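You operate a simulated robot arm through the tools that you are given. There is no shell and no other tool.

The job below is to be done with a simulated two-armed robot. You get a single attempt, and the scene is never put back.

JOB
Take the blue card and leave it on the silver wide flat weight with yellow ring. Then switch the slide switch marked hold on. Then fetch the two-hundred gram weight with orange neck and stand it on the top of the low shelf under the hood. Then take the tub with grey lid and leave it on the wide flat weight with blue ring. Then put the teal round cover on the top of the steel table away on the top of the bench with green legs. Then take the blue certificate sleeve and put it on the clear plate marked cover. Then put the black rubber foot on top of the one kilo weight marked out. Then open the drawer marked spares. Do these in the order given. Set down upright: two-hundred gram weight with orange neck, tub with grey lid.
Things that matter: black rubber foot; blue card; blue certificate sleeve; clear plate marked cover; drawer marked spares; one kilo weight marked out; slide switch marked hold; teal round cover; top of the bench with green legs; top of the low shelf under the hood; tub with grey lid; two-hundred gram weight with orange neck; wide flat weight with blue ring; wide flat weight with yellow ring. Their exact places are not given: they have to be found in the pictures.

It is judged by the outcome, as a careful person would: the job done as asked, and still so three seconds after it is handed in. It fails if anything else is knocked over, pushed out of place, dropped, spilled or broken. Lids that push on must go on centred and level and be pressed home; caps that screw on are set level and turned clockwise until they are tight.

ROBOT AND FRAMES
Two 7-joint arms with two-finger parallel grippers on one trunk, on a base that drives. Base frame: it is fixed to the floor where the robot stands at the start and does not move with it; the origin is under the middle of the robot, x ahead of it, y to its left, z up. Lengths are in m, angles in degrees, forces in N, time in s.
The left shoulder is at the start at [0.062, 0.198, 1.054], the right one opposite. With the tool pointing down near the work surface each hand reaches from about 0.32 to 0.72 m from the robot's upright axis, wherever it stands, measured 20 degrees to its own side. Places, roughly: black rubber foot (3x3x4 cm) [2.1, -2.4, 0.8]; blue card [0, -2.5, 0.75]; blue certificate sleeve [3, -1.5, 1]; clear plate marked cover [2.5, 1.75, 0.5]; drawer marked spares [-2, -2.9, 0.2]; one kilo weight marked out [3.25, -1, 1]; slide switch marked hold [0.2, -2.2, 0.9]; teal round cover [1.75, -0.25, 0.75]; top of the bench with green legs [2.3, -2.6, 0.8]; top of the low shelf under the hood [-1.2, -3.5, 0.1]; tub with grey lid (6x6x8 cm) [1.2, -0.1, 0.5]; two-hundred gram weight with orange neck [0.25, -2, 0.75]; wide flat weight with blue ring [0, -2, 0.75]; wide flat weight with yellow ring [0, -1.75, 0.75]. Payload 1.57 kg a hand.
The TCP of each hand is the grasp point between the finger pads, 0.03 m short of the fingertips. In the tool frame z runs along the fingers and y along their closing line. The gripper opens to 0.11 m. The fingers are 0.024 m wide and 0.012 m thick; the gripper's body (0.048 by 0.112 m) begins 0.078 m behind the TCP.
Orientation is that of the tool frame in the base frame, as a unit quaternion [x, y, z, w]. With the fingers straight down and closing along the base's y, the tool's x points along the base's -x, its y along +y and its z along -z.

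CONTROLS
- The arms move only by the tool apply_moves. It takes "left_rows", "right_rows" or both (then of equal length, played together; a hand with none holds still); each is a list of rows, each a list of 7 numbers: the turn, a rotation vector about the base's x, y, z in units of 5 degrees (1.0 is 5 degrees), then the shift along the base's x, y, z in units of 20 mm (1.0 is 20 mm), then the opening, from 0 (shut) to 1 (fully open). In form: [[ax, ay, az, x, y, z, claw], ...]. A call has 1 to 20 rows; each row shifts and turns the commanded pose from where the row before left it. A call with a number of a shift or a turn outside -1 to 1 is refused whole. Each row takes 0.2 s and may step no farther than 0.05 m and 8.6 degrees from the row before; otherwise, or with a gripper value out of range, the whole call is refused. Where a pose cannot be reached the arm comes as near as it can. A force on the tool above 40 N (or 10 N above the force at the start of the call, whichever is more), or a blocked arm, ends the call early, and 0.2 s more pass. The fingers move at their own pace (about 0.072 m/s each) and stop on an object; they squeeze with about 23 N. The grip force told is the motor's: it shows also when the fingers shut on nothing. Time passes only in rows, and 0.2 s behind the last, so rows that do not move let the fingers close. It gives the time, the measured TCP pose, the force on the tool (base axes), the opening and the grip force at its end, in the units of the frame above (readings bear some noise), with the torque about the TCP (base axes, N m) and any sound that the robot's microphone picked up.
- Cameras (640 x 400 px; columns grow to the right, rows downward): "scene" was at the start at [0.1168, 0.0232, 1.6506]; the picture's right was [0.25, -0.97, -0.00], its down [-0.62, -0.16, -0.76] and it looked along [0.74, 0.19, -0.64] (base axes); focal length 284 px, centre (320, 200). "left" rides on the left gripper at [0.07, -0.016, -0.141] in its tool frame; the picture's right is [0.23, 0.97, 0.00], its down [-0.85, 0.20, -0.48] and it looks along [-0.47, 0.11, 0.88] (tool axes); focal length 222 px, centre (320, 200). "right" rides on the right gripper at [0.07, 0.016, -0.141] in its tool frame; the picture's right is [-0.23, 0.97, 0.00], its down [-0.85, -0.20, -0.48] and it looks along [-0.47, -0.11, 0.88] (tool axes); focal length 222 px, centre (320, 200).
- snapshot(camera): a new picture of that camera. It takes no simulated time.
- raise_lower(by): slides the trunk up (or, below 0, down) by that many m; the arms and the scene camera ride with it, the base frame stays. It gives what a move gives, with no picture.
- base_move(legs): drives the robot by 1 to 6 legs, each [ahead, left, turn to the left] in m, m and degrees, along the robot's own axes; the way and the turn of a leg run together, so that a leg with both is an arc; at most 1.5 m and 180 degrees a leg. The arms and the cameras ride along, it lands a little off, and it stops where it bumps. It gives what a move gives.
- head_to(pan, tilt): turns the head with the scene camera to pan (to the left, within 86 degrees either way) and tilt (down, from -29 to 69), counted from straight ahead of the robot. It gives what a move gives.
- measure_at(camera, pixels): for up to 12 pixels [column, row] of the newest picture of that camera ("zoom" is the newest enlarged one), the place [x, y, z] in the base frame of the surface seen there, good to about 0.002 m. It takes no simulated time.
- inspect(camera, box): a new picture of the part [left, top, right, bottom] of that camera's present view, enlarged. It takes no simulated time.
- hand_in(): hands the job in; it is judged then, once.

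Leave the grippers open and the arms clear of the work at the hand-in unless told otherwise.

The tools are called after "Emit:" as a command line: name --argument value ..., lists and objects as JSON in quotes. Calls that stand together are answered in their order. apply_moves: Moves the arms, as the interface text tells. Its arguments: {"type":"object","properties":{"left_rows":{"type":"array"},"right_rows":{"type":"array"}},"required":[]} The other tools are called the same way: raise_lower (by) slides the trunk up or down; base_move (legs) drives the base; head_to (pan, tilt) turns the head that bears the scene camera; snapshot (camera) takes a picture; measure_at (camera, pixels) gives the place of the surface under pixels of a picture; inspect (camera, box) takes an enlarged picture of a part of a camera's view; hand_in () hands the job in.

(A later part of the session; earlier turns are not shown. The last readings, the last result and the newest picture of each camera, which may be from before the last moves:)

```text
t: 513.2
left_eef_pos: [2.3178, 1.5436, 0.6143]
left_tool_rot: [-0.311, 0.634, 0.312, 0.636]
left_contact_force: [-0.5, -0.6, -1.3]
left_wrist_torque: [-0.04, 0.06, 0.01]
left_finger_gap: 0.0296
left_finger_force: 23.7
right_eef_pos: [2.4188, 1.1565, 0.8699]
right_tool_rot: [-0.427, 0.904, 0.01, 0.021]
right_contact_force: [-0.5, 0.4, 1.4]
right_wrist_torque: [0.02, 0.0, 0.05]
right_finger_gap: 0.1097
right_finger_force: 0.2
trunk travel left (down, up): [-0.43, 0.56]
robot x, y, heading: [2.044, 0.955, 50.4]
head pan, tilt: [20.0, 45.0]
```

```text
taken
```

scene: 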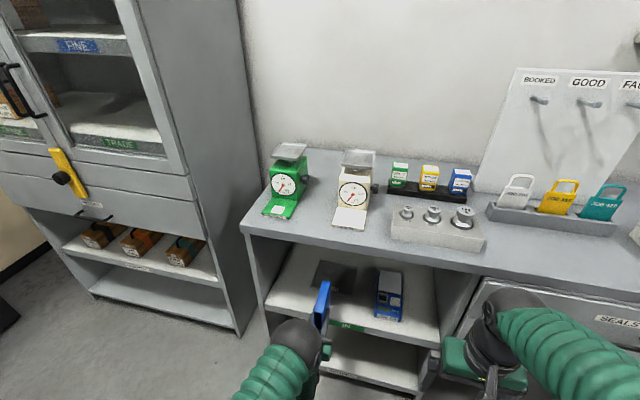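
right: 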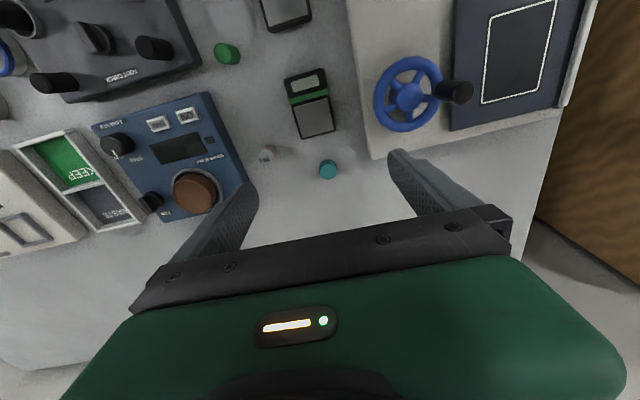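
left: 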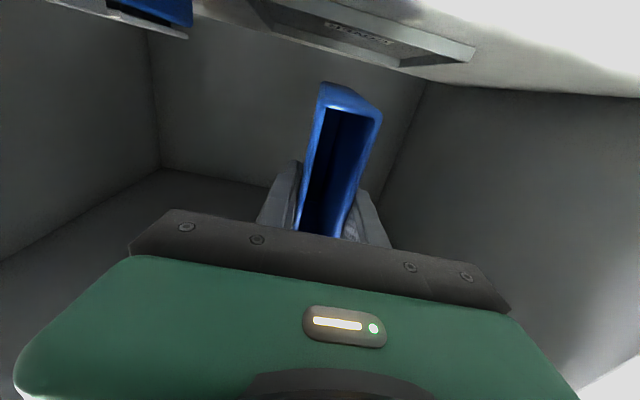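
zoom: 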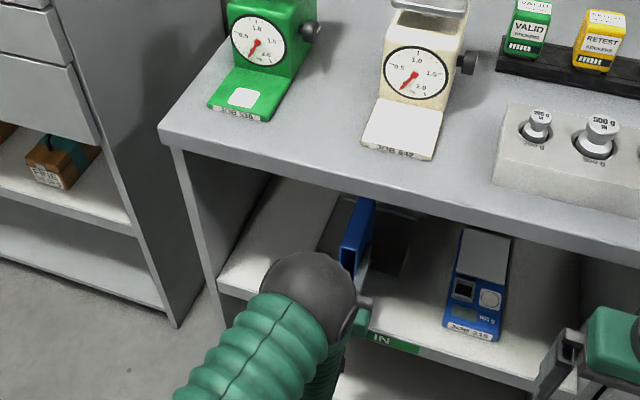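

I reach in the last 10 cm and start to lower.

Emit:
apply_moves --left_rows '[[0, 0, 0, 0.51, 0.7, 0, 0.1], [0, 0, 0, 0.51, 0.7, 0, 0.1], [0, 0, 0, 0.51, 0.7, 0, 0.1], [0, 0, 0, 0.51, 0.7, 0, 0.1], [0, 0, 0, 0.51, 0.7, 0, 0.1], [0, 0, 0, 0.51, 0.7, 0, 0.1], [0, 0, 0, 0, 0, -1, 0.1], [0, 0, 0, 0, 0, 0, 0.1]]'

Emit:
snapshot --camera "left"

Emit:
inspect --camera "scene" --box '[240, 190, 400, 310]'

```text
t: 515.0
left_eef_pos: [2.3792, 1.6274, 0.5966]
left_tool_rot: [-0.312, 0.633, 0.313, 0.636]
left_contact_force: [-0.9, -0.9, 3.8]
left_wrist_torque: [-0.81, 0.58, -0.1]
left_finger_gap: 0.0295
left_finger_force: 23.1
right_eef_pos: [2.4184, 1.1548, 0.8702]
right_tool_rot: [-0.428, 0.903, 0.011, 0.021]
right_contact_force: [-0.3, -0.4, 0.2]
right_wrist_torque: [-0.04, 0.02, 0.01]
right_finger_gap: 0.11
right_finger_force: 0.1
trunk travel left (down, up): [-0.43, 0.56]
robot x, y, heading: [2.0398, 0.9559, 50.6]
head pan, tilt: [20.0, 45.0]
```

```text
taken
```

left: 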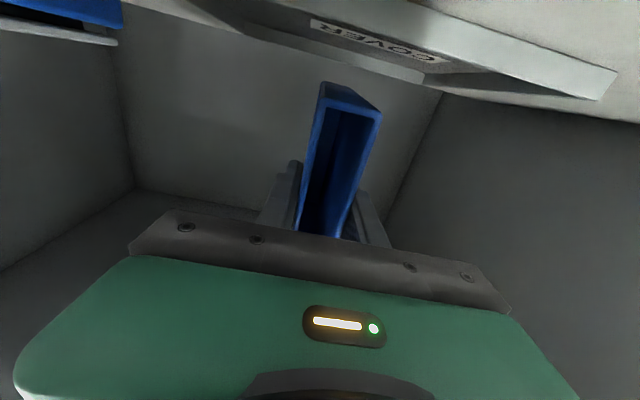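

```text
3.33 times, centred on (320, 250) of scene
```

zoom: 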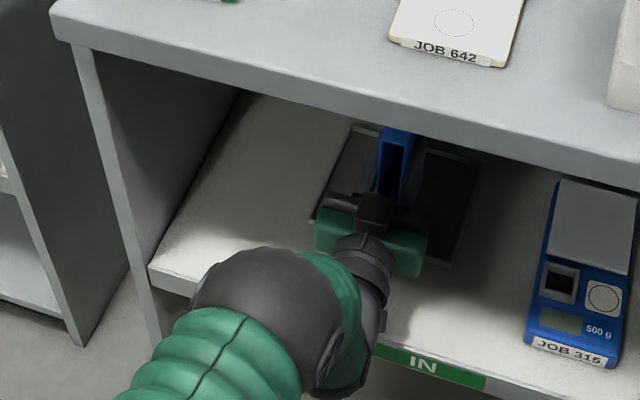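

A light contact force appeared with the torque pointing to something ~0.2 m behind the TCP — probably the elbow or wrist on the shelf's front edge. I check the arm's position.

Emit:
measure_at --camera "zoom" --pixels '[[270, 290], [230, 320], [340, 330], [370, 260], [350, 365], [150, 270], [395, 150], [300, 290], [330, 215], [410, 230]]'

Emit:
snapshot --camera "scene"

```text
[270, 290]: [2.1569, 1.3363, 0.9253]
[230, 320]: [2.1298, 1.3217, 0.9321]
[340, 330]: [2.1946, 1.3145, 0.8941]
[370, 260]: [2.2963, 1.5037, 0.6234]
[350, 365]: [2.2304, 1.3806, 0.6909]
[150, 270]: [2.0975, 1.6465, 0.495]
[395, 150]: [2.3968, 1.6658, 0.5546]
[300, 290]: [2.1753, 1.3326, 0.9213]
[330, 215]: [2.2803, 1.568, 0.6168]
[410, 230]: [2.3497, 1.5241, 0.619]
```

```text
taken
```

scene: 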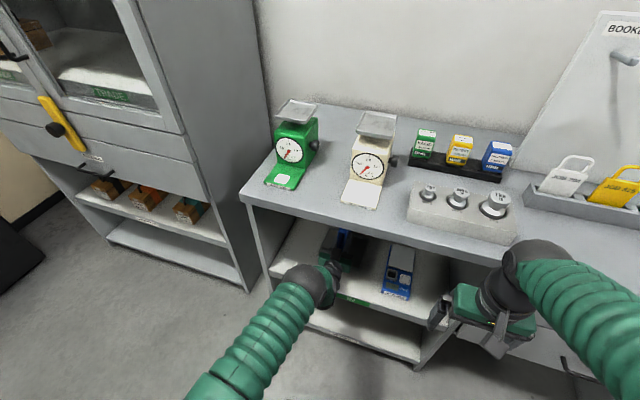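

The elbow is fine; the little block under the wrist meets the shelf's front edge. I raise slightly, move back 2.5 cm so it clears the edge in front, then lower again watching the force.

Emit:
apply_moves --left_rows '[[0, 0, 0, 0, 0, 0.6, 0.1], [0, 0, 0, -0.4, -0.5, 0, 0.1], [0, 0, 0, -0.4, -0.5, 0, 0.1], [0, 0, 0, 0, 0, -0.6, 0.1], [0, 0, 0, 0, 0, 0, 0.1]]'

Emit:
apply_moves --left_rows '[[0, 0, 0, 0, 0, -0.4, 0.1], [0, 0, 0, 0, 0, 0, 0.1]]'

```text
t: 516.2
left_eef_pos: [2.3645, 1.6076, 0.5949]
left_tool_rot: [-0.312, 0.633, 0.312, 0.636]
left_contact_force: [0.1, -1.0, -1.3]
left_wrist_torque: [-0.02, 0.05, 0.01]
left_finger_gap: 0.0296
left_finger_force: 22.4
right_eef_pos: [2.4177, 1.1568, 0.8695]
right_tool_rot: [-0.428, 0.904, 0.01, 0.021]
right_contact_force: [-0.7, 0.0, -0.9]
right_wrist_torque: [0.02, 0.0, 0.02]
right_finger_gap: 0.11
right_finger_force: 0.1
trunk travel left (down, up): [-0.43, 0.56]
robot x, y, heading: [2.0419, 0.9554, 50.7]
head pan, tilt: [20.0, 45.0]
```

```text
t: 516.8
left_eef_pos: [2.3639, 1.607, 0.5888]
left_tool_rot: [-0.313, 0.633, 0.313, 0.636]
left_contact_force: [-0.2, 0.8, -1.5]
left_wrist_torque: [-0.05, 0.03, 0.01]
left_finger_gap: 0.0297
left_finger_force: 22.8
right_eef_pos: [2.4186, 1.1569, 0.8698]
right_tool_rot: [-0.429, 0.903, 0.01, 0.02]
right_contact_force: [-0.3, 0.0, -0.2]
right_wrist_torque: [0.02, 0.04, 0.01]
right_finger_gap: 0.11
right_finger_force: 0.0
trunk travel left (down, up): [-0.43, 0.56]
robot x, y, heading: [2.0432, 0.95, 50.9]
head pan, tilt: [20.0, 45.0]
```

Contact gone. I continue down in small steps.

Emit:
apply_moves --left_rows '[[0, 0, 0, 0, 0, -0.4, 0.1], [0, 0, 0, 0, 0, -0.2, 0.1], [0, 0, 0, 0, 0, 0, 0.1]]'

Emit:
apply_moves --left_rows '[[0, 0, 0, 0, 0, -0.3, 0.1], [0, 0, 0, 0, 0, 0, 0.1]]'

Emit:
inspect --camera "left" --box '[220, 0, 520, 240]'

```text
t: 517.3
left_eef_pos: [2.3631, 1.6063, 0.5886]
left_tool_rot: [-0.31, 0.628, 0.315, 0.641]
left_contact_force: [-17.7, -19.7, 35.4]
left_wrist_torque: [-6.03, 4.38, -0.63]
left_finger_gap: 0.0296
left_finger_force: 23.7
right_eef_pos: [2.4161, 1.1519, 0.8721]
right_tool_rot: [-0.428, 0.903, 0.011, 0.023]
right_contact_force: [0.6, -0.6, 0.0]
right_wrist_torque: [0.02, -0.01, -0.02]
right_finger_gap: 0.1099
right_finger_force: 0.1
trunk travel left (down, up): [-0.43, 0.56]
robot x, y, heading: [2.043, 0.9587, 50.8]
head pan, tilt: [20.0, 45.0]
stopped in row 2 (left hand): the force on the tool passed its limit at 48 N (the readings are from after the stop); the commanded pose is now the measured one
```

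```text
t: 517.6
left_eef_pos: [2.3628, 1.6053, 0.589]
left_tool_rot: [-0.31, 0.625, 0.317, 0.642]
left_contact_force: [-19.0, -21.3, 36.2]
left_wrist_torque: [-6.33, 4.56, -0.62]
left_finger_gap: 0.0296
left_finger_force: 22.7
right_eef_pos: [2.4152, 1.1514, 0.8725]
right_tool_rot: [-0.428, 0.903, 0.011, 0.023]
right_contact_force: [0.2, 0.3, -0.4]
right_wrist_torque: [0.01, -0.04, 0.04]
right_finger_gap: 0.11
right_finger_force: 0.0
trunk travel left (down, up): [-0.43, 0.56]
robot x, y, heading: [2.0406, 0.9553, 50.7]
head pan, tilt: [20.0, 45.0]
stopped in row 1 (left hand): the force on the tool passed its limit at 58 N (the readings are from after the stop); the commanded pose is now the measured one
```

```text
1.67 times, centred on (370, 120) of left
```

zoom: 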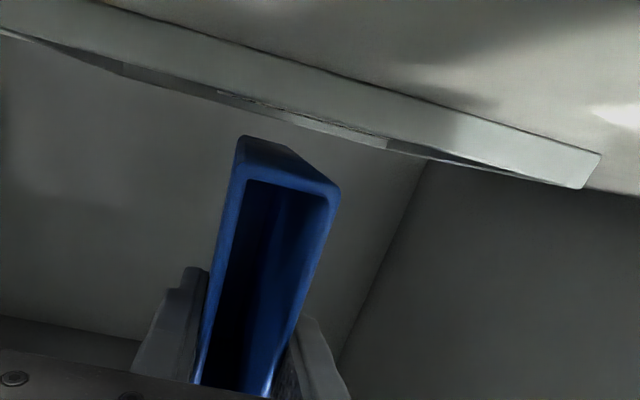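

The wrist-camera housing under the hand hits the shelf edge. I raise, tilt the hand about 14° nose-down (which lifts the housing), and will set the sleeve's front lower corner first.

Emit:
apply_moves --left_rows '[[0, 0, 0, 0, 0, 0.7, 0.1], [0, 0, 0, 0, 0, 0.8, 0.1], [-0.62, 0.47, 0, 0, 0, 0.3, 0.1], [-0.62, 0.47, 0, 0, 0, 0, 0.1], [-0.62, 0.47, 0, 0, 0, 0, 0.1], [-0.62, 0.47, 0, 0, 0, 0, 0.1], [0, 0, 0, 0, 0, 0, 0.1]]'

Emit:
snapshot --camera "left"

Emit:
inspect --camera "scene" --box '[240, 190, 400, 310]'

```text
t: 519.2
left_eef_pos: [2.3639, 1.6076, 0.6183]
left_tool_rot: [-0.352, 0.709, 0.27, 0.548]
left_contact_force: [0.3, -0.3, -1.1]
left_wrist_torque: [-0.02, 0.04, -0.02]
left_finger_gap: 0.0296
left_finger_force: 23.4
right_eef_pos: [2.4197, 1.1584, 0.8695]
right_tool_rot: [-0.429, 0.903, 0.011, 0.022]
right_contact_force: [0.1, 0.3, -0.3]
right_wrist_torque: [0.01, -0.03, -0.01]
right_finger_gap: 0.1101
right_finger_force: 0.0
trunk travel left (down, up): [-0.43, 0.56]
robot x, y, heading: [2.0449, 0.9604, 50.6]
head pan, tilt: [20.0, 45.0]
```

```text
taken
```

left: 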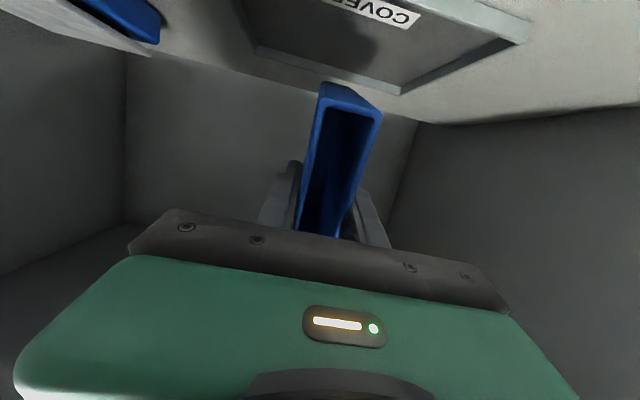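

```text
3.33 times, centred on (320, 250) of scene
```

zoom: 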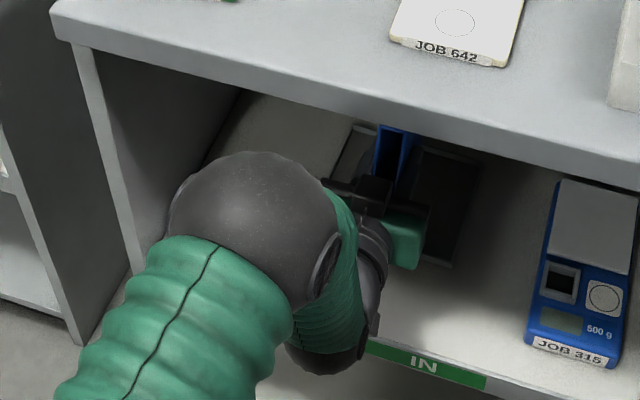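

Emit:
measure_at --camera "left" --pixels '[[258, 47], [402, 90], [525, 32], [400, 50], [330, 60], [470, 30], [370, 18], [340, 95]]'

```text
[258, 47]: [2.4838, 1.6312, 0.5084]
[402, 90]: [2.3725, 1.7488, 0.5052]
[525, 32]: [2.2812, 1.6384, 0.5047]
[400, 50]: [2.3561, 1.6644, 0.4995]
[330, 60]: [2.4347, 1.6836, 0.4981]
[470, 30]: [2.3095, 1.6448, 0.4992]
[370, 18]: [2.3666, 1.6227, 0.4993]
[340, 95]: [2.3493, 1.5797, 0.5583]
```

Plate floor z≈0.499 with 7 mm rims; centre ≈[2.394,1.650]. I go forward 4 cm and lower until the front corner touches.

Emit:
apply_moves --left_rows '[[0, 0, 0, 0.59, 0.84, 0, 0.1], [0, 0, 0, 0.59, 0.84, 0, 0.1], [0, 0, 0, 0, 0, -0.5, 0.1], [0, 0, 0, 0, 0, -0.4, 0.1], [0, 0, 0, 0, 0, -0.3, 0.1], [0, 0, 0, 0, 0, 0, 0.1]]'

Emit:
apply_moves --left_rows '[[0, 0, 0, 0, 0, -0.2, 0.1], [0, 0, 0, 0, 0, 0, 0.1]]'

Emit:
inspect --camera "left" --box '[220, 0, 520, 240]'

```text
t: 520.6
left_eef_pos: [2.3871, 1.6423, 0.597]
left_tool_rot: [-0.351, 0.707, 0.27, 0.551]
left_contact_force: [-2.3, -0.6, 10.2]
left_wrist_torque: [0.63, -0.22, 0.16]
left_finger_gap: 0.0299
left_finger_force: 22.8
right_eef_pos: [2.4163, 1.1562, 0.8712]
right_tool_rot: [-0.428, 0.904, 0.011, 0.021]
right_contact_force: [-0.2, 0.6, 0.1]
right_wrist_torque: [0.0, -0.03, -0.01]
right_finger_gap: 0.1099
right_finger_force: 0.0
trunk travel left (down, up): [-0.43, 0.56]
robot x, y, heading: [2.0456, 0.9574, 50.9]
head pan, tilt: [20.0, 45.0]
```

```text
t: 521.2
left_eef_pos: [2.3883, 1.6404, 0.5915]
left_tool_rot: [-0.351, 0.708, 0.27, 0.55]
left_contact_force: [-3.6, -3.6, 12.3]
left_wrist_torque: [0.46, -0.25, 0.05]
left_finger_gap: 0.0292
left_finger_force: 23.9
right_eef_pos: [2.4185, 1.1561, 0.8701]
right_tool_rot: [-0.429, 0.903, 0.011, 0.021]
right_contact_force: [0.1, 0.0, -0.2]
right_wrist_torque: [-0.01, 0.0, 0.0]
right_finger_gap: 0.1099
right_finger_force: 0.1
trunk travel left (down, up): [-0.43, 0.56]
robot x, y, heading: [2.0422, 0.954, 50.4]
head pan, tilt: [20.0, 45.0]
```

```text
1.67 times, centred on (370, 120) of left
```

zoom: 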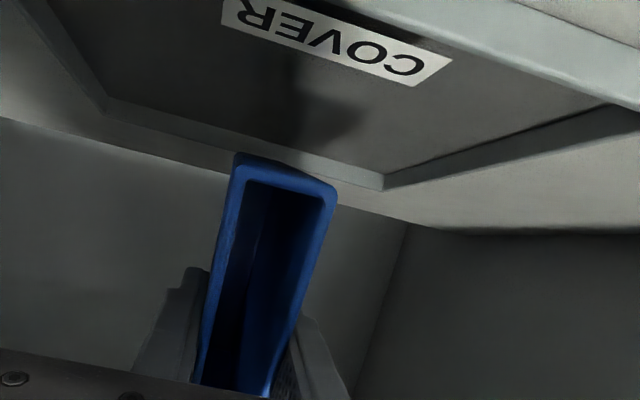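

The front corner touches the plate's rear rim. I lift a little and measure the rims precisely.

Emit:
apply_moves --left_rows '[[0, 0, 0, 0, 0, 0.5, 0.1], [0, 0, 0, 0, 0, 0.3, 0.1], [0, 0, 0, 0, 0, 0, 0.1]]'

Emit:
inspect --camera "left" --box '[180, 0, 540, 200]'

Emit:
measure_at --camera "zoom" --pixels '[[140, 130], [150, 155], [390, 185], [395, 205], [350, 190], [345, 175], [200, 150], [205, 172], [560, 85], [560, 70], [480, 60], [420, 120]]'

```text
t: 522.0
left_eef_pos: [2.3885, 1.6417, 0.6053]
left_tool_rot: [-0.351, 0.709, 0.269, 0.549]
left_contact_force: [-1.2, -0.2, -1.7]
left_wrist_torque: [-0.08, 0.06, 0.0]
left_finger_gap: 0.0295
left_finger_force: 23.0
right_eef_pos: [2.4188, 1.1574, 0.8691]
right_tool_rot: [-0.428, 0.903, 0.009, 0.021]
right_contact_force: [-0.7, 0.2, -0.3]
right_wrist_torque: [-0.02, -0.03, 0.0]
right_finger_gap: 0.11
right_finger_force: 0.0
trunk travel left (down, up): [-0.43, 0.56]
robot x, y, heading: [2.0405, 0.958, 50.6]
head pan, tilt: [20.0, 45.0]
```

```text
1.78 times, centred on (360, 100) of left
```

zoom: 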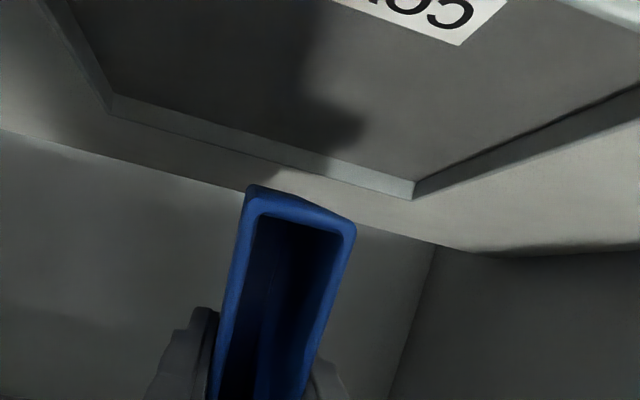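

```text
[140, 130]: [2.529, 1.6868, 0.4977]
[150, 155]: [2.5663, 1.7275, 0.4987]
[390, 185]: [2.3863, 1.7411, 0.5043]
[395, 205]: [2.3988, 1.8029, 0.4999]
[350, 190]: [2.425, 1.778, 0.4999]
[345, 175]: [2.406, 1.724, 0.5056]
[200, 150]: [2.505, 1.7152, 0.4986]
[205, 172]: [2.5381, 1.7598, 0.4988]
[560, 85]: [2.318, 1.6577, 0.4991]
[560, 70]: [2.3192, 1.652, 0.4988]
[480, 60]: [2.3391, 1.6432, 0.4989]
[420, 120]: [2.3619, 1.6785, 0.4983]
```

The sleeve's corner sits exactly at the rear rim's inner face; I move back 6 mm and lower again inside the rim.

Emit:
apply_moves --left_rows '[[0, 0, 0, -0.18, -0.24, 0, 0.1], [0, 0, 0, 0, 0, -0.4, 0.1], [0, 0, 0, 0, 0, -0.3, 0.1], [0, 0, 0, 0, 0, 0, 0.1]]'

Emit:
apply_moves --left_rows '[[0, 0, 0, 0, 0, -0.2, 0.1], [0, 0, 0, 0, 0, 0, 0.1]]'

Emit:
apply_moves --left_rows '[[0, 0, 0, 0, 0, -0.15, 0.1], [0, 0, 0, 0, 0, 0, 0.1]]'

```text
t: 523.0
left_eef_pos: [2.384, 1.6377, 0.592]
left_tool_rot: [-0.352, 0.708, 0.27, 0.549]
left_contact_force: [0.7, -0.4, -1.4]
left_wrist_torque: [-0.05, 0.03, 0.0]
left_finger_gap: 0.0298
left_finger_force: 23.5
right_eef_pos: [2.4176, 1.1572, 0.87]
right_tool_rot: [-0.428, 0.903, 0.011, 0.021]
right_contact_force: [-0.4, -0.4, 0.2]
right_wrist_torque: [-0.02, 0.0, -0.01]
right_finger_gap: 0.1102
right_finger_force: 0.0
trunk travel left (down, up): [-0.43, 0.56]
robot x, y, heading: [2.0457, 0.9589, 50.9]
head pan, tilt: [20.0, 45.0]
```

```text
t: 523.6
left_eef_pos: [2.3835, 1.6389, 0.5904]
left_tool_rot: [-0.35, 0.708, 0.27, 0.551]
left_contact_force: [-0.2, 0.4, 7.8]
left_wrist_torque: [0.54, -0.28, 0.08]
left_finger_gap: 0.0297
left_finger_force: 22.8
right_eef_pos: [2.4176, 1.1562, 0.8714]
right_tool_rot: [-0.429, 0.903, 0.011, 0.021]
right_contact_force: [0.1, -0.1, -0.3]
right_wrist_torque: [0.01, 0.02, 0.0]
right_finger_gap: 0.1098
right_finger_force: 0.0
trunk travel left (down, up): [-0.43, 0.56]
robot x, y, heading: [2.0406, 0.9564, 50.5]
head pan, tilt: [20.0, 45.0]
```

```text
t: 524.2
left_eef_pos: [2.3845, 1.6368, 0.5861]
left_tool_rot: [-0.352, 0.708, 0.27, 0.549]
left_contact_force: [-2.3, -1.9, 9.2]
left_wrist_torque: [0.49, -0.25, 0.03]
left_finger_gap: 0.0297
left_finger_force: 22.5
right_eef_pos: [2.4171, 1.1548, 0.8701]
right_tool_rot: [-0.429, 0.903, 0.01, 0.021]
right_contact_force: [1.2, 0.0, 0.4]
right_wrist_torque: [0.01, -0.01, 0.0]
right_finger_gap: 0.11
right_finger_force: 0.1
trunk travel left (down, up): [-0.43, 0.56]
robot x, y, heading: [2.0444, 0.951, 50.8]
head pan, tilt: [20.0, 45.0]
```

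The sleeve seems to pivot softly in the grip as it is pressed down, which levels it. I continue in small steps.

Emit:
apply_moves --left_rows '[[0, 0, 0, 0, 0, -0.15, 0.1], [0, 0, 0, 0, 0, -0.15, 0.1], [0, 0, 0, 0, 0, 0, 0.1]]'

Emit:
inspect --camera "left" --box '[180, 0, 540, 200]'

Emit:
inspect --camera "scene" --box '[280, 190, 400, 280]'

```text
t: 525.0
left_eef_pos: [2.384, 1.6373, 0.5792]
left_tool_rot: [-0.351, 0.709, 0.27, 0.549]
left_contact_force: [-0.6, -2.8, 8.1]
left_wrist_torque: [0.41, -0.35, -0.08]
left_finger_gap: 0.0297
left_finger_force: 22.9
right_eef_pos: [2.4188, 1.1563, 0.8697]
right_tool_rot: [-0.427, 0.904, 0.011, 0.021]
right_contact_force: [0.0, -0.2, -0.3]
right_wrist_torque: [0.0, 0.01, 0.0]
right_finger_gap: 0.11
right_finger_force: 0.0
trunk travel left (down, up): [-0.43, 0.56]
robot x, y, heading: [2.0439, 0.9569, 50.7]
head pan, tilt: [20.0, 45.0]
```

```text
1.78 times, centred on (360, 100) of left
```

zoom: 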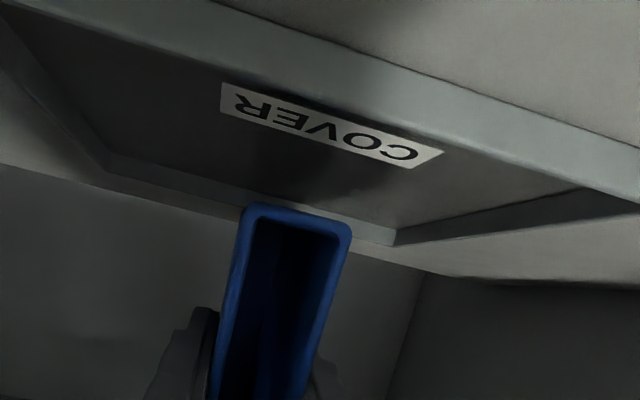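

```text
4.44 times, centred on (340, 235) of scene
```

zoom: 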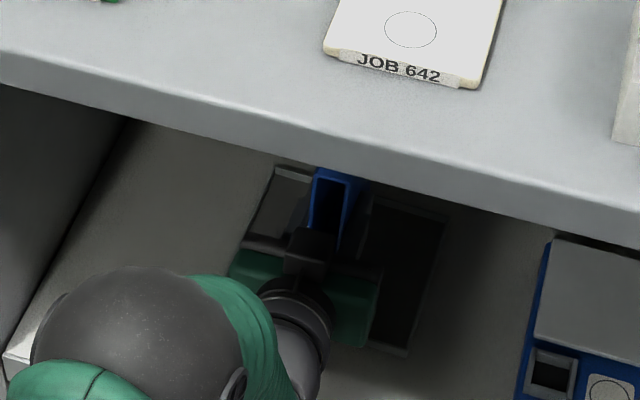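

It is levelling. I continue down a centimetre.

Emit:
apply_moves --left_rows '[[0, 0, 0, 0, 0, -0.15, 0.1], [0, 0, 0, 0, 0, -0.15, 0.1], [0, 0, 0, 0, 0, 0, 0.1]]'

Emit:
apply_moves --left_rows '[[0, 0, 0, 0, 0, -0.15, 0.1], [0, 0, 0, 0, 0, 0, 0.1]]'

Emit:
inspect --camera "left" --box '[180, 0, 540, 200]'

```text
t: 525.8
left_eef_pos: [2.3835, 1.6374, 0.5746]
left_tool_rot: [-0.351, 0.709, 0.27, 0.549]
left_contact_force: [-1.8, -2.8, 8.5]
left_wrist_torque: [0.47, -0.28, -0.03]
left_finger_gap: 0.0296
left_finger_force: 23.2
right_eef_pos: [2.4178, 1.1562, 0.871]
right_tool_rot: [-0.429, 0.903, 0.011, 0.02]
right_contact_force: [-0.2, 0.3, -0.1]
right_wrist_torque: [0.0, 0.02, -0.04]
right_finger_gap: 0.1099
right_finger_force: 0.0
trunk travel left (down, up): [-0.43, 0.56]
robot x, y, heading: [2.0434, 0.9529, 50.7]
head pan, tilt: [20.0, 45.0]
```

```text
t: 526.4
left_eef_pos: [2.3832, 1.6379, 0.5722]
left_tool_rot: [-0.351, 0.709, 0.27, 0.55]
left_contact_force: [-1.4, -1.2, 8.7]
left_wrist_torque: [0.54, -0.24, 0.03]
left_finger_gap: 0.0297
left_finger_force: 23.1
right_eef_pos: [2.4182, 1.1574, 0.8694]
right_tool_rot: [-0.429, 0.903, 0.011, 0.021]
right_contact_force: [1.2, 0.4, 0.0]
right_wrist_torque: [0.02, -0.04, 0.0]
right_finger_gap: 0.1102
right_finger_force: 0.0
trunk travel left (down, up): [-0.43, 0.56]
robot x, y, heading: [2.0418, 0.9563, 50.8]
head pan, tilt: [20.0, 45.0]
```

```text
1.78 times, centred on (360, 100) of left
```

zoom: 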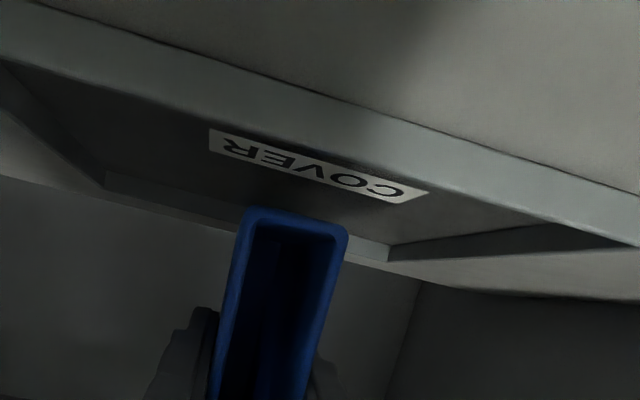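

Emit:
apply_moves --left_rows '[[0, 0, 0, 0, 0, -0.15, 0.1], [0, 0, 0, 0, 0, -0.15, 0.1], [0, 0, 0, 0, 0, 0, 0.1]]'

Emit:
inspect --camera "left" --box '[180, 0, 540, 200]'

Emit:
inspect --camera "scene" --box '[280, 190, 400, 280]'

```text
t: 527.2
left_eef_pos: [2.3853, 1.638, 0.564]
left_tool_rot: [-0.352, 0.709, 0.27, 0.549]
left_contact_force: [-2.0, -0.5, 7.5]
left_wrist_torque: [0.55, -0.27, 0.06]
left_finger_gap: 0.0299
left_finger_force: 23.1
right_eef_pos: [2.4176, 1.1564, 0.8698]
right_tool_rot: [-0.427, 0.904, 0.01, 0.021]
right_contact_force: [0.4, 0.2, -0.5]
right_wrist_torque: [-0.01, 0.0, 0.0]
right_finger_gap: 0.11
right_finger_force: 0.1
trunk travel left (down, up): [-0.43, 0.56]
robot x, y, heading: [2.0448, 0.9532, 50.6]
head pan, tilt: [20.0, 45.0]
```

```text
1.78 times, centred on (360, 100) of left
```

zoom: 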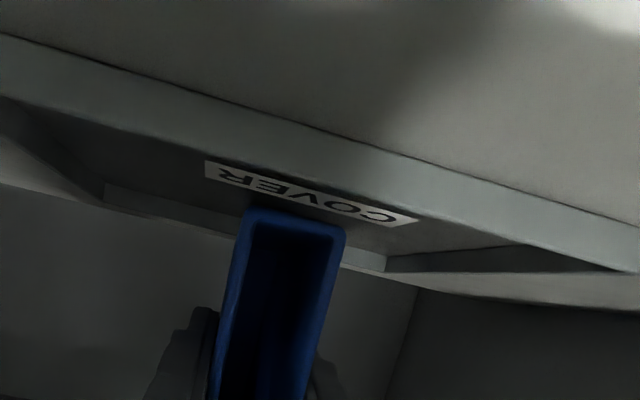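

```text
4.44 times, centred on (340, 235) of scene
```

zoom: 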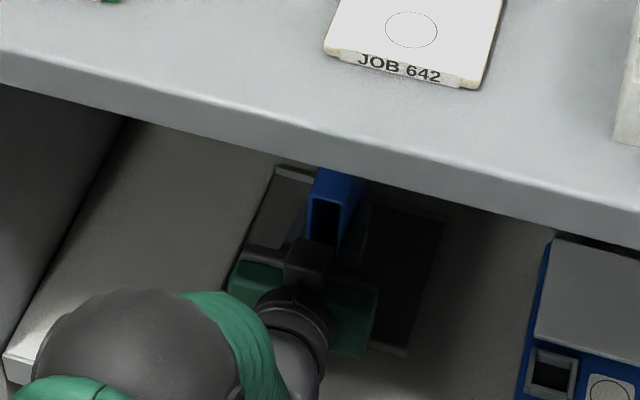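

Nearly level now. I open just a little so that the sleeve settles between the fingers, then look.

Emit:
apply_moves --left_rows '[[0, 0, 0, 0, 0, -0.08, 0.1], [0, 0, 0, 0, 0, 0, 0.33], [0, 0, 0, 0, 0, 0, 0.33], [0, 0, 0, 0, 0, 0, 0.38], [0, 0, 0, 0, 0, 0, 0.38]]'

Emit:
inspect --camera "left" --box '[180, 0, 540, 200]'

Emit:
inspect --camera "scene" --box '[280, 190, 400, 280]'

```text
t: 528.4
left_eef_pos: [2.3846, 1.6369, 0.5636]
left_tool_rot: [-0.351, 0.709, 0.269, 0.549]
left_contact_force: [-0.3, 0.7, -0.3]
left_wrist_torque: [0.01, 0.04, -0.01]
left_finger_gap: 0.0415
left_finger_force: 0.1
right_eef_pos: [2.4172, 1.1564, 0.8691]
right_tool_rot: [-0.428, 0.903, 0.01, 0.02]
right_contact_force: [-1.0, 0.4, 1.0]
right_wrist_torque: [-0.02, -0.02, 0.0]
right_finger_gap: 0.1101
right_finger_force: 0.2
trunk travel left (down, up): [-0.43, 0.56]
robot x, y, heading: [2.0408, 0.9556, 50.7]
head pan, tilt: [20.0, 45.0]
```

```text
1.78 times, centred on (360, 100) of left
```

zoom: 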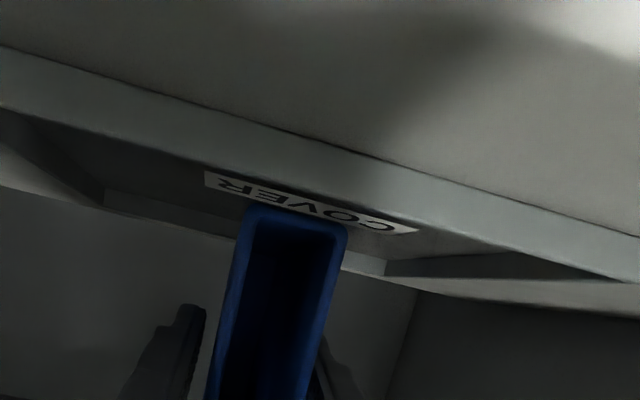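

```text
4.44 times, centred on (340, 235) of scene
```

zoom: 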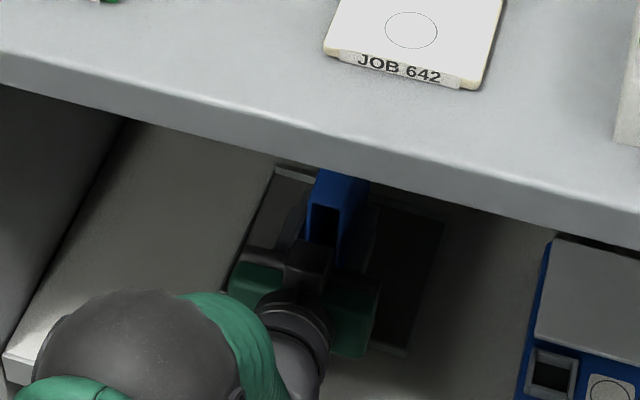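

The sleeve stands by itself on the plate. I open wider and withdraw backwards and slightly up.

Emit:
apply_moves --left_rows '[[0, 0, 0, 0, 0, 0, 0.55], [0, 0, 0, 0, 0, 0, 0.6], [0, 0, 0, -0.3, -0.4, 0.13, 0.6], [0, 0, 0, -0.6, -0.77, 0.25, 0.6], [0, 0, 0, -0.6, -0.77, 0.25, 0.6], [0, 0, 0, -0.6, -0.77, 0.25, 0.6], [0, 0, 0, -0.6, -0.77, 0.25, 0.6], [0, 0, 0, -0.6, -0.77, 0.25, 0.6], [0, 0, 0, -0.6, -0.77, 0, 0.6], [0, 0, 0, -0.6, -0.77, 0, 0.6]]'

Emit:
base_move --legs '[[-0.25, 0, 0]]'

Emit:
head_to --pan 12 --tilt 30

Emit:
inspect --camera "scene" --box '[240, 180, 440, 330]'

```text
t: 530.6
left_eef_pos: [2.2943, 1.5211, 0.5897]
left_tool_rot: [-0.351, 0.709, 0.27, 0.549]
left_contact_force: [0.0, 0.9, -0.3]
left_wrist_torque: [-0.01, 0.0, -0.01]
left_finger_gap: 0.0659
left_finger_force: 0.1
right_eef_pos: [2.4191, 1.1564, 0.8699]
right_tool_rot: [-0.428, 0.903, 0.01, 0.021]
right_contact_force: [-0.1, 0.1, -0.5]
right_wrist_torque: [0.01, 0.0, -0.01]
right_finger_gap: 0.11
right_finger_force: 0.0
trunk travel left (down, up): [-0.43, 0.56]
robot x, y, heading: [2.0382, 0.9573, 50.7]
head pan, tilt: [20.0, 45.0]
```

```text
t: 532.4
left_eef_pos: [2.1346, 1.3291, 0.5914]
left_tool_rot: [-0.353, 0.708, 0.27, 0.549]
left_contact_force: [0.8, 0.1, 0.3]
left_wrist_torque: [-0.01, 0.01, 0.0]
left_finger_gap: 0.0663
left_finger_force: 0.1
right_eef_pos: [2.2597, 0.9636, 0.8705]
right_tool_rot: [-0.429, 0.903, 0.01, 0.021]
right_contact_force: [0.3, -0.5, 0.9]
right_wrist_torque: [0.0, -0.04, 0.01]
right_finger_gap: 0.1101
right_finger_force: 0.2
trunk travel left (down, up): [-0.43, 0.56]
robot x, y, heading: [1.8845, 0.7641, 51.0]
head pan, tilt: [20.0, 45.0]
```

```text
t: 533.2
left_eef_pos: [2.135, 1.3292, 0.591]
left_tool_rot: [-0.352, 0.708, 0.27, 0.549]
left_contact_force: [0.4, 0.2, 0.1]
left_wrist_torque: [-0.02, 0.01, 0.02]
left_finger_gap: 0.0661
left_finger_force: 0.0
right_eef_pos: [2.2599, 0.9631, 0.8703]
right_tool_rot: [-0.428, 0.903, 0.011, 0.022]
right_contact_force: [-0.6, -0.1, -0.2]
right_wrist_torque: [0.0, 0.01, -0.02]
right_finger_gap: 0.1105
right_finger_force: 0.1
trunk travel left (down, up): [-0.43, 0.56]
robot x, y, heading: [1.8847, 0.7612, 50.6]
head pan, tilt: [12.0, 30.0]
```

```text
2.67 times, centred on (340, 255) of scene
```

zoom: 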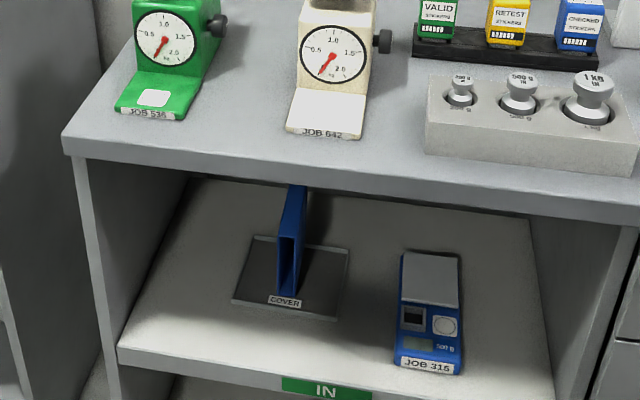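

The sleeve stands on the COVER plate. Next the black rubber foot. I raise the trunk, turn the left hand downward again, and drive to the green bench.

Emit:
raise_lower --by 0.4

Emit:
apply_moves --left_rows '[[-0.796, 0.606, 0, 0, 0, 0.3, 1], [-0.796, 0.606, 0, 0, 0, 0.3, 1], [-0.796, 0.606, 0, 0, 0, 0.3, 1], [-0.796, 0.606, 0, 0, 0, 0.3, 1], [-0.796, 0.606, 0, 0, 0, 0.3, 1], [-0.796, 0.606, 0, 0, 0, 0.3, 1], [-0.796, 0.606, 0, 0, 0, 0.3, 1], [-0.796, 0.606, 0, 0, 0, 0.3, 1], [-0.796, 0.606, 0, 0, 0, 0.3, 1], [-0.796, 0.606, 0, 0, 0, 0.3, 1], [-0.796, 0.606, 0, 0, 0, 0.3, 1], [-0.796, 0.606, 0, 0, 0, 0.3, 1], [-0.796, 0.606, 0, 0, 0, 0.3, 1], [-0.796, 0.606, 0, 0, 0, 0.3, 1], [-0.796, 0.606, 0, 0, 0, 0.3, 1]]'

Emit:
raise_lower --by 0.1

Emit:
base_move --legs '[[0, -1.25, 0], [0, 0, -90], [0, -1.05, 0], [0, -1.05, 0]]'

Emit:
head_to --pan -10 --tilt 40

Emit:
snapshot --camera "scene"

```text
t: 537.0
left_eef_pos: [2.1349, 1.3296, 0.9902]
left_tool_rot: [-0.353, 0.709, 0.27, 0.548]
left_contact_force: [-0.7, 0.2, 0.3]
left_wrist_torque: [0.04, -0.02, -0.02]
left_finger_gap: 0.0659
left_finger_force: 0.0
right_eef_pos: [2.2598, 0.9633, 1.2709]
right_tool_rot: [-0.428, 0.903, 0.011, 0.022]
right_contact_force: [-0.8, 0.3, -0.5]
right_wrist_torque: [0.02, -0.01, -0.02]
right_finger_gap: 0.1103
right_finger_force: 0.0
trunk travel left (down, up): [-0.83, 0.16]
robot x, y, heading: [1.8886, 0.7617, 51.1]
head pan, tilt: [12.0, 30.0]
```

```text
t: 540.2
left_eef_pos: [2.1352, 1.3293, 1.0806]
left_tool_rot: [-0.445, 0.895, 0.0, 0.003]
left_contact_force: [-0.4, 0.4, 0.4]
left_wrist_torque: [-0.03, -0.02, 0.0]
left_finger_gap: 0.1099
left_finger_force: 0.1
right_eef_pos: [2.2602, 0.9641, 1.2709]
right_tool_rot: [-0.429, 0.903, 0.01, 0.021]
right_contact_force: [-0.7, -0.4, 0.3]
right_wrist_torque: [-0.01, 0.02, 0.0]
right_finger_gap: 0.11
right_finger_force: 0.1
trunk travel left (down, up): [-0.83, 0.16]
robot x, y, heading: [1.8836, 0.7596, 50.8]
head pan, tilt: [12.0, 30.0]
```

```text
t: 541.5
left_eef_pos: [2.1351, 1.329, 1.1798]
left_tool_rot: [-0.445, 0.895, 0.001, 0.003]
left_contact_force: [0.2, 0.3, -0.2]
left_wrist_torque: [0.03, -0.03, 0.03]
left_finger_gap: 0.1101
left_finger_force: 0.1
right_eef_pos: [2.2606, 0.963, 1.3702]
right_tool_rot: [-0.428, 0.903, 0.01, 0.021]
right_contact_force: [-0.9, 0.3, 0.4]
right_wrist_torque: [-0.01, 0.01, 0.05]
right_finger_gap: 0.1099
right_finger_force: 0.0
trunk travel left (down, up): [-0.93, 0.06]
robot x, y, heading: [1.8856, 0.7613, 50.9]
head pan, tilt: [12.0, 30.0]
```

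```text
t: 562.0
left_eef_pos: [2.0587, -1.9535, 1.1796]
left_tool_rot: [0.324, 0.946, -0.002, 0.003]
left_contact_force: [-0.4, 0.7, 0.3]
left_wrist_torque: [-0.01, 0.0, 0.01]
left_finger_gap: 0.1101
left_finger_force: 0.0
right_eef_pos: [1.6922, -2.075, 1.3704]
right_tool_rot: [0.341, 0.94, -0.008, 0.023]
right_contact_force: [0.4, 0.0, -1.1]
right_wrist_torque: [0.0, 0.0, -0.02]
right_finger_gap: 0.1102
right_finger_force: 0.1
trunk travel left (down, up): [-0.93, 0.06]
robot x, y, heading: [1.4923, -1.6958, -39.7]
head pan, tilt: [12.0, 30.0]
```

```text
t: 562.9
left_eef_pos: [2.0573, -1.9525, 1.1812]
left_tool_rot: [0.324, 0.946, -0.002, 0.003]
left_contact_force: [0.2, 0.7, 0.7]
left_wrist_torque: [-0.04, 0.01, -0.01]
left_finger_gap: 0.1101
left_finger_force: 0.0
right_eef_pos: [1.6906, -2.0741, 1.37]
right_tool_rot: [0.342, 0.94, -0.008, 0.023]
right_contact_force: [-0.1, 0.6, 0.3]
right_wrist_torque: [-0.03, 0.0, 0.03]
right_finger_gap: 0.1099
right_finger_force: 0.1
trunk travel left (down, up): [-0.93, 0.06]
robot x, y, heading: [1.4962, -1.7005, -39.8]
head pan, tilt: [-10.0, 40.0]
```

```text
taken
```

scene: 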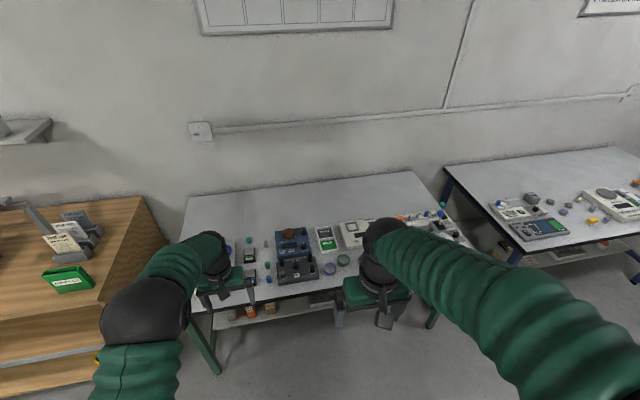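

The foot gauge is at (297,270). I enlarge it.

Emit:
inspect --camera "scene" --box '[260, 220, 350, 290]'

Emit:
measure_at --camera "zoom" --pixels '[[378, 308], [378, 320], [165, 325], [378, 330], [348, 245], [170, 260], [280, 270], [270, 330], [440, 340]]'

```text
5.71 times, centred on (305, 255) of scene
```

zoom: 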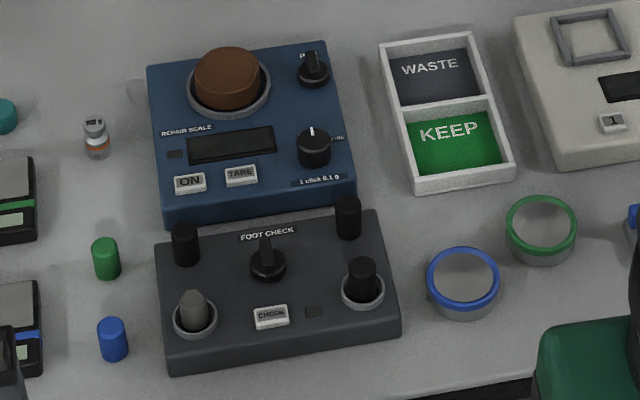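

```text
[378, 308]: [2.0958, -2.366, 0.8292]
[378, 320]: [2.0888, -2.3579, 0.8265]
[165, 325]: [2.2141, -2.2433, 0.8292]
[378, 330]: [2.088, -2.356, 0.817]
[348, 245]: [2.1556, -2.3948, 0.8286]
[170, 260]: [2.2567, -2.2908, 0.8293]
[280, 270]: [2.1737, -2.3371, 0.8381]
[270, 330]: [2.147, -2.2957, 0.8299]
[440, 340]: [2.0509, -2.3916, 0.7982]
```

Two black posts at the back corners and one black foot in the front-right ring. I zoom further to tell which is the removable foot.

Emit:
inspect --camera "scene" --box '[278, 245, 322, 290]'

Emit:
snapshot --camera "right"

Emit:
snapshot --camera "left"

```text
8.89 times, centred on (300, 268) of scene
```

zoom: 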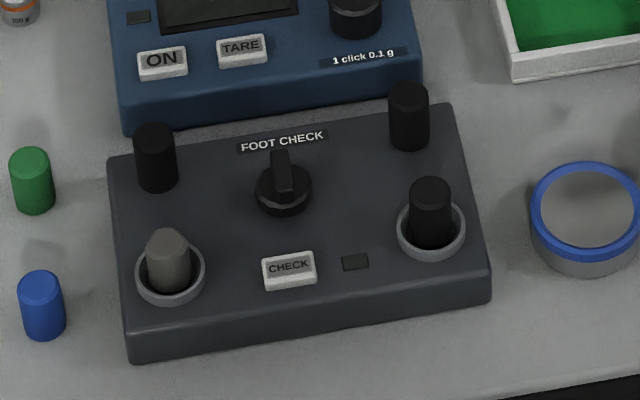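

```text
taken
```

right: 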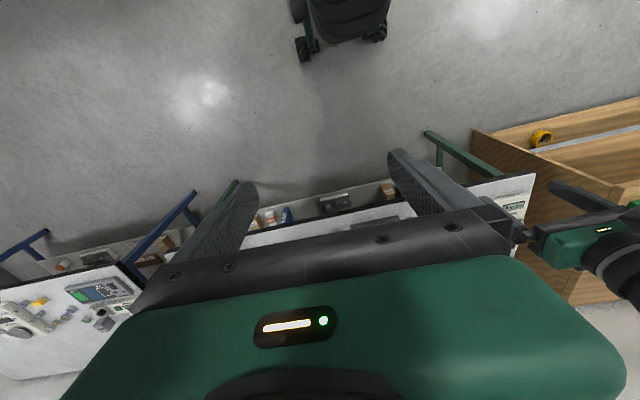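

```text
taken
```

left: 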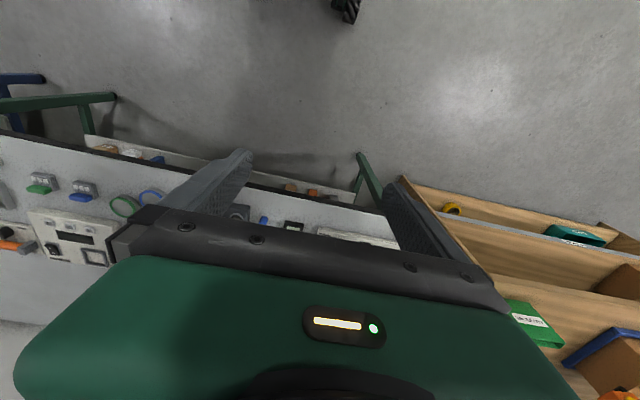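

The removable one is the black foot in the front-right ring (it matches the given place). I raise and retract the left hand, move ahead 0.3 m and lower the trunk.

Emit:
apply_moves --left_rows '[[0, 0, 0, -0.5, 0.42, 1, 1], [0, 0, 0, -0.5, 0.42, 1, 1], [0, 0, 0, -0.5, 0.42, 1, 1], [0, 0, 0, -0.5, 0.42, 1, 1], [0, 0, 0, -0.5, 0.42, 1, 1], [0, 0, 0, -0.5, 0.42, 1, 1], [0, 0, 0, -0.5, 0.42, 1, 1], [0, 0, 0, -0.5, 0.42, 1, 1], [0, 0, 0, -0.5, 0.42, 1, 1], [0, 0, 0, -0.5, 0.42, 1, 1], [0, 0, 0, -0.5, 0.42, 1, 1]]'

Emit:
base_move --legs '[[0.3, 0, 0]]'

Emit:
raise_lower --by -0.25

Emit:
head_to --pan -10 --tilt 55

Emit:
snapshot --camera "scene"

Emit:
snapshot --camera "right"

```text
t: 565.3
left_eef_pos: [1.9485, -1.8599, 1.4016]
left_tool_rot: [0.323, 0.946, -0.002, 0.005]
left_contact_force: [0.8, 0.3, 0.6]
left_wrist_torque: [-0.01, 0.0, 0.04]
left_finger_gap: 0.11
left_finger_force: 0.0
right_eef_pos: [1.6897, -2.0733, 1.3701]
right_tool_rot: [0.342, 0.939, -0.009, 0.024]
right_contact_force: [-0.2, -0.1, 0.1]
right_wrist_torque: [0.02, -0.03, 0.0]
right_finger_gap: 0.1099
right_finger_force: 0.1
trunk travel left (down, up): [-0.93, 0.06]
robot x, y, heading: [1.4972, -1.6968, -39.9]
head pan, tilt: [-10.0, 40.0]
```

```text
t: 567.3
left_eef_pos: [2.1698, -2.0446, 1.4038]
left_tool_rot: [0.323, 0.946, -0.003, 0.005]
left_contact_force: [-0.3, -0.5, 0.2]
left_wrist_torque: [0.0, 0.03, -0.02]
left_finger_gap: 0.1101
left_finger_force: 0.1
right_eef_pos: [1.9118, -2.2575, 1.3726]
right_tool_rot: [0.341, 0.94, -0.009, 0.025]
right_contact_force: [0.1, 0.1, 0.5]
right_wrist_torque: [-0.02, 0.01, 0.01]
right_finger_gap: 0.11
right_finger_force: 0.1
trunk travel left (down, up): [-0.93, 0.06]
robot x, y, heading: [1.7219, -1.8883, -39.6]
head pan, tilt: [-10.0, 40.0]
```

```text
t: 569.9
left_eef_pos: [2.1743, -2.0469, 1.1508]
left_tool_rot: [0.323, 0.946, -0.002, 0.003]
left_contact_force: [0.5, 0.2, 0.6]
left_wrist_torque: [0.0, 0.02, -0.01]
left_finger_gap: 0.1103
left_finger_force: 0.1
right_eef_pos: [1.915, -2.2606, 1.1213]
right_tool_rot: [0.342, 0.939, -0.009, 0.025]
right_contact_force: [-0.1, -0.6, -0.2]
right_wrist_torque: [0.0, -0.02, -0.01]
right_finger_gap: 0.11
right_finger_force: 0.0
trunk travel left (down, up): [-0.68, 0.31]
robot x, y, heading: [1.7205, -1.8817, -39.9]
head pan, tilt: [-10.0, 40.0]
```

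```text
t: 570.6
left_eef_pos: [2.1736, -2.0475, 1.1512]
left_tool_rot: [0.323, 0.946, -0.003, 0.003]
left_contact_force: [-0.7, 0.7, -0.1]
left_wrist_torque: [0.01, 0.04, 0.0]
left_finger_gap: 0.1101
left_finger_force: 0.1
right_eef_pos: [1.9169, -2.2623, 1.1216]
right_tool_rot: [0.341, 0.94, -0.009, 0.024]
right_contact_force: [0.0, 0.6, 0.1]
right_wrist_torque: [-0.01, 0.01, 0.02]
right_finger_gap: 0.1098
right_finger_force: 0.1
trunk travel left (down, up): [-0.68, 0.31]
robot x, y, heading: [1.7223, -1.8863, -39.8]
head pan, tilt: [-10.0, 55.0]
```

```text
taken
```

scene: 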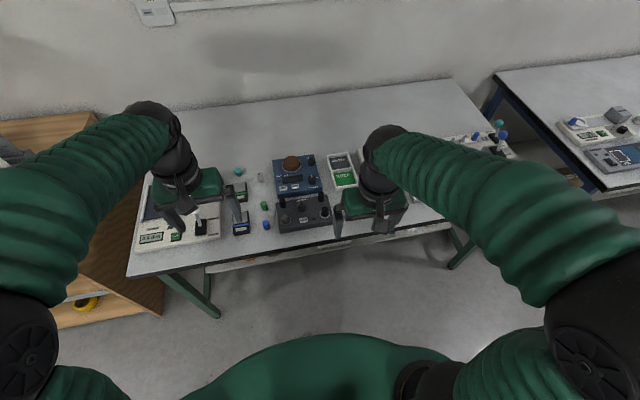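

```text
taken
```

right: 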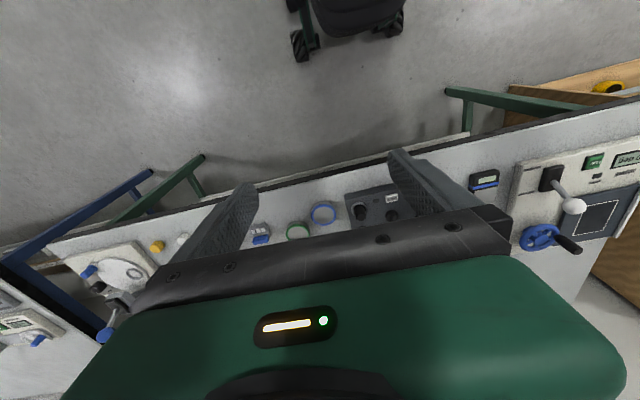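

Emit:
inspect --camera "scene" --box '[265, 180, 345, 240]'

Emit:
measure_at --camera "zoom" --pixels '[[436, 225], [436, 240], [437, 255], [155, 245], [405, 150], [170, 180], [436, 270], [455, 262], [300, 310]]'

Emit:
inspect --camera "right" --box '[320, 170, 430, 240]'

```text
6.67 times, centred on (305, 210) of scene
```

zoom: 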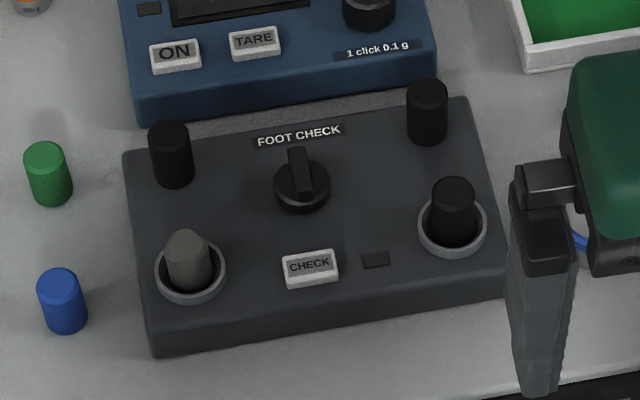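

```text
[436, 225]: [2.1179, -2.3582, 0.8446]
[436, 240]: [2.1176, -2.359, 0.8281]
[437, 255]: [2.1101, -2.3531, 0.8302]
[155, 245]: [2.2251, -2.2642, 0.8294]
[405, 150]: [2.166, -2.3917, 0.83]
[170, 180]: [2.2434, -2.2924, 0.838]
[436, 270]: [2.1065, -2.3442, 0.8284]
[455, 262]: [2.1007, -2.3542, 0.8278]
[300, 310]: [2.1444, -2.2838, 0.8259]
```

```text
5.71 times, centred on (375, 205) of right
```

zoom: 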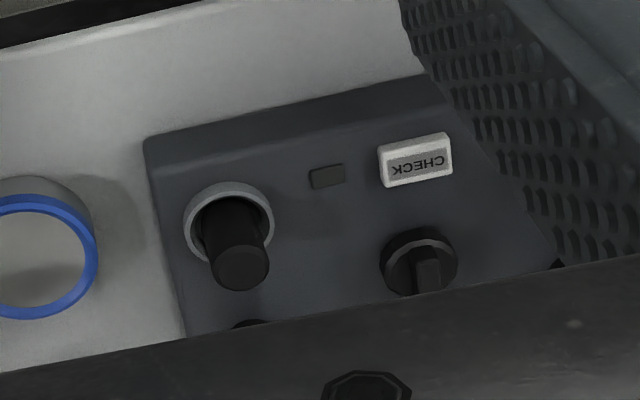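

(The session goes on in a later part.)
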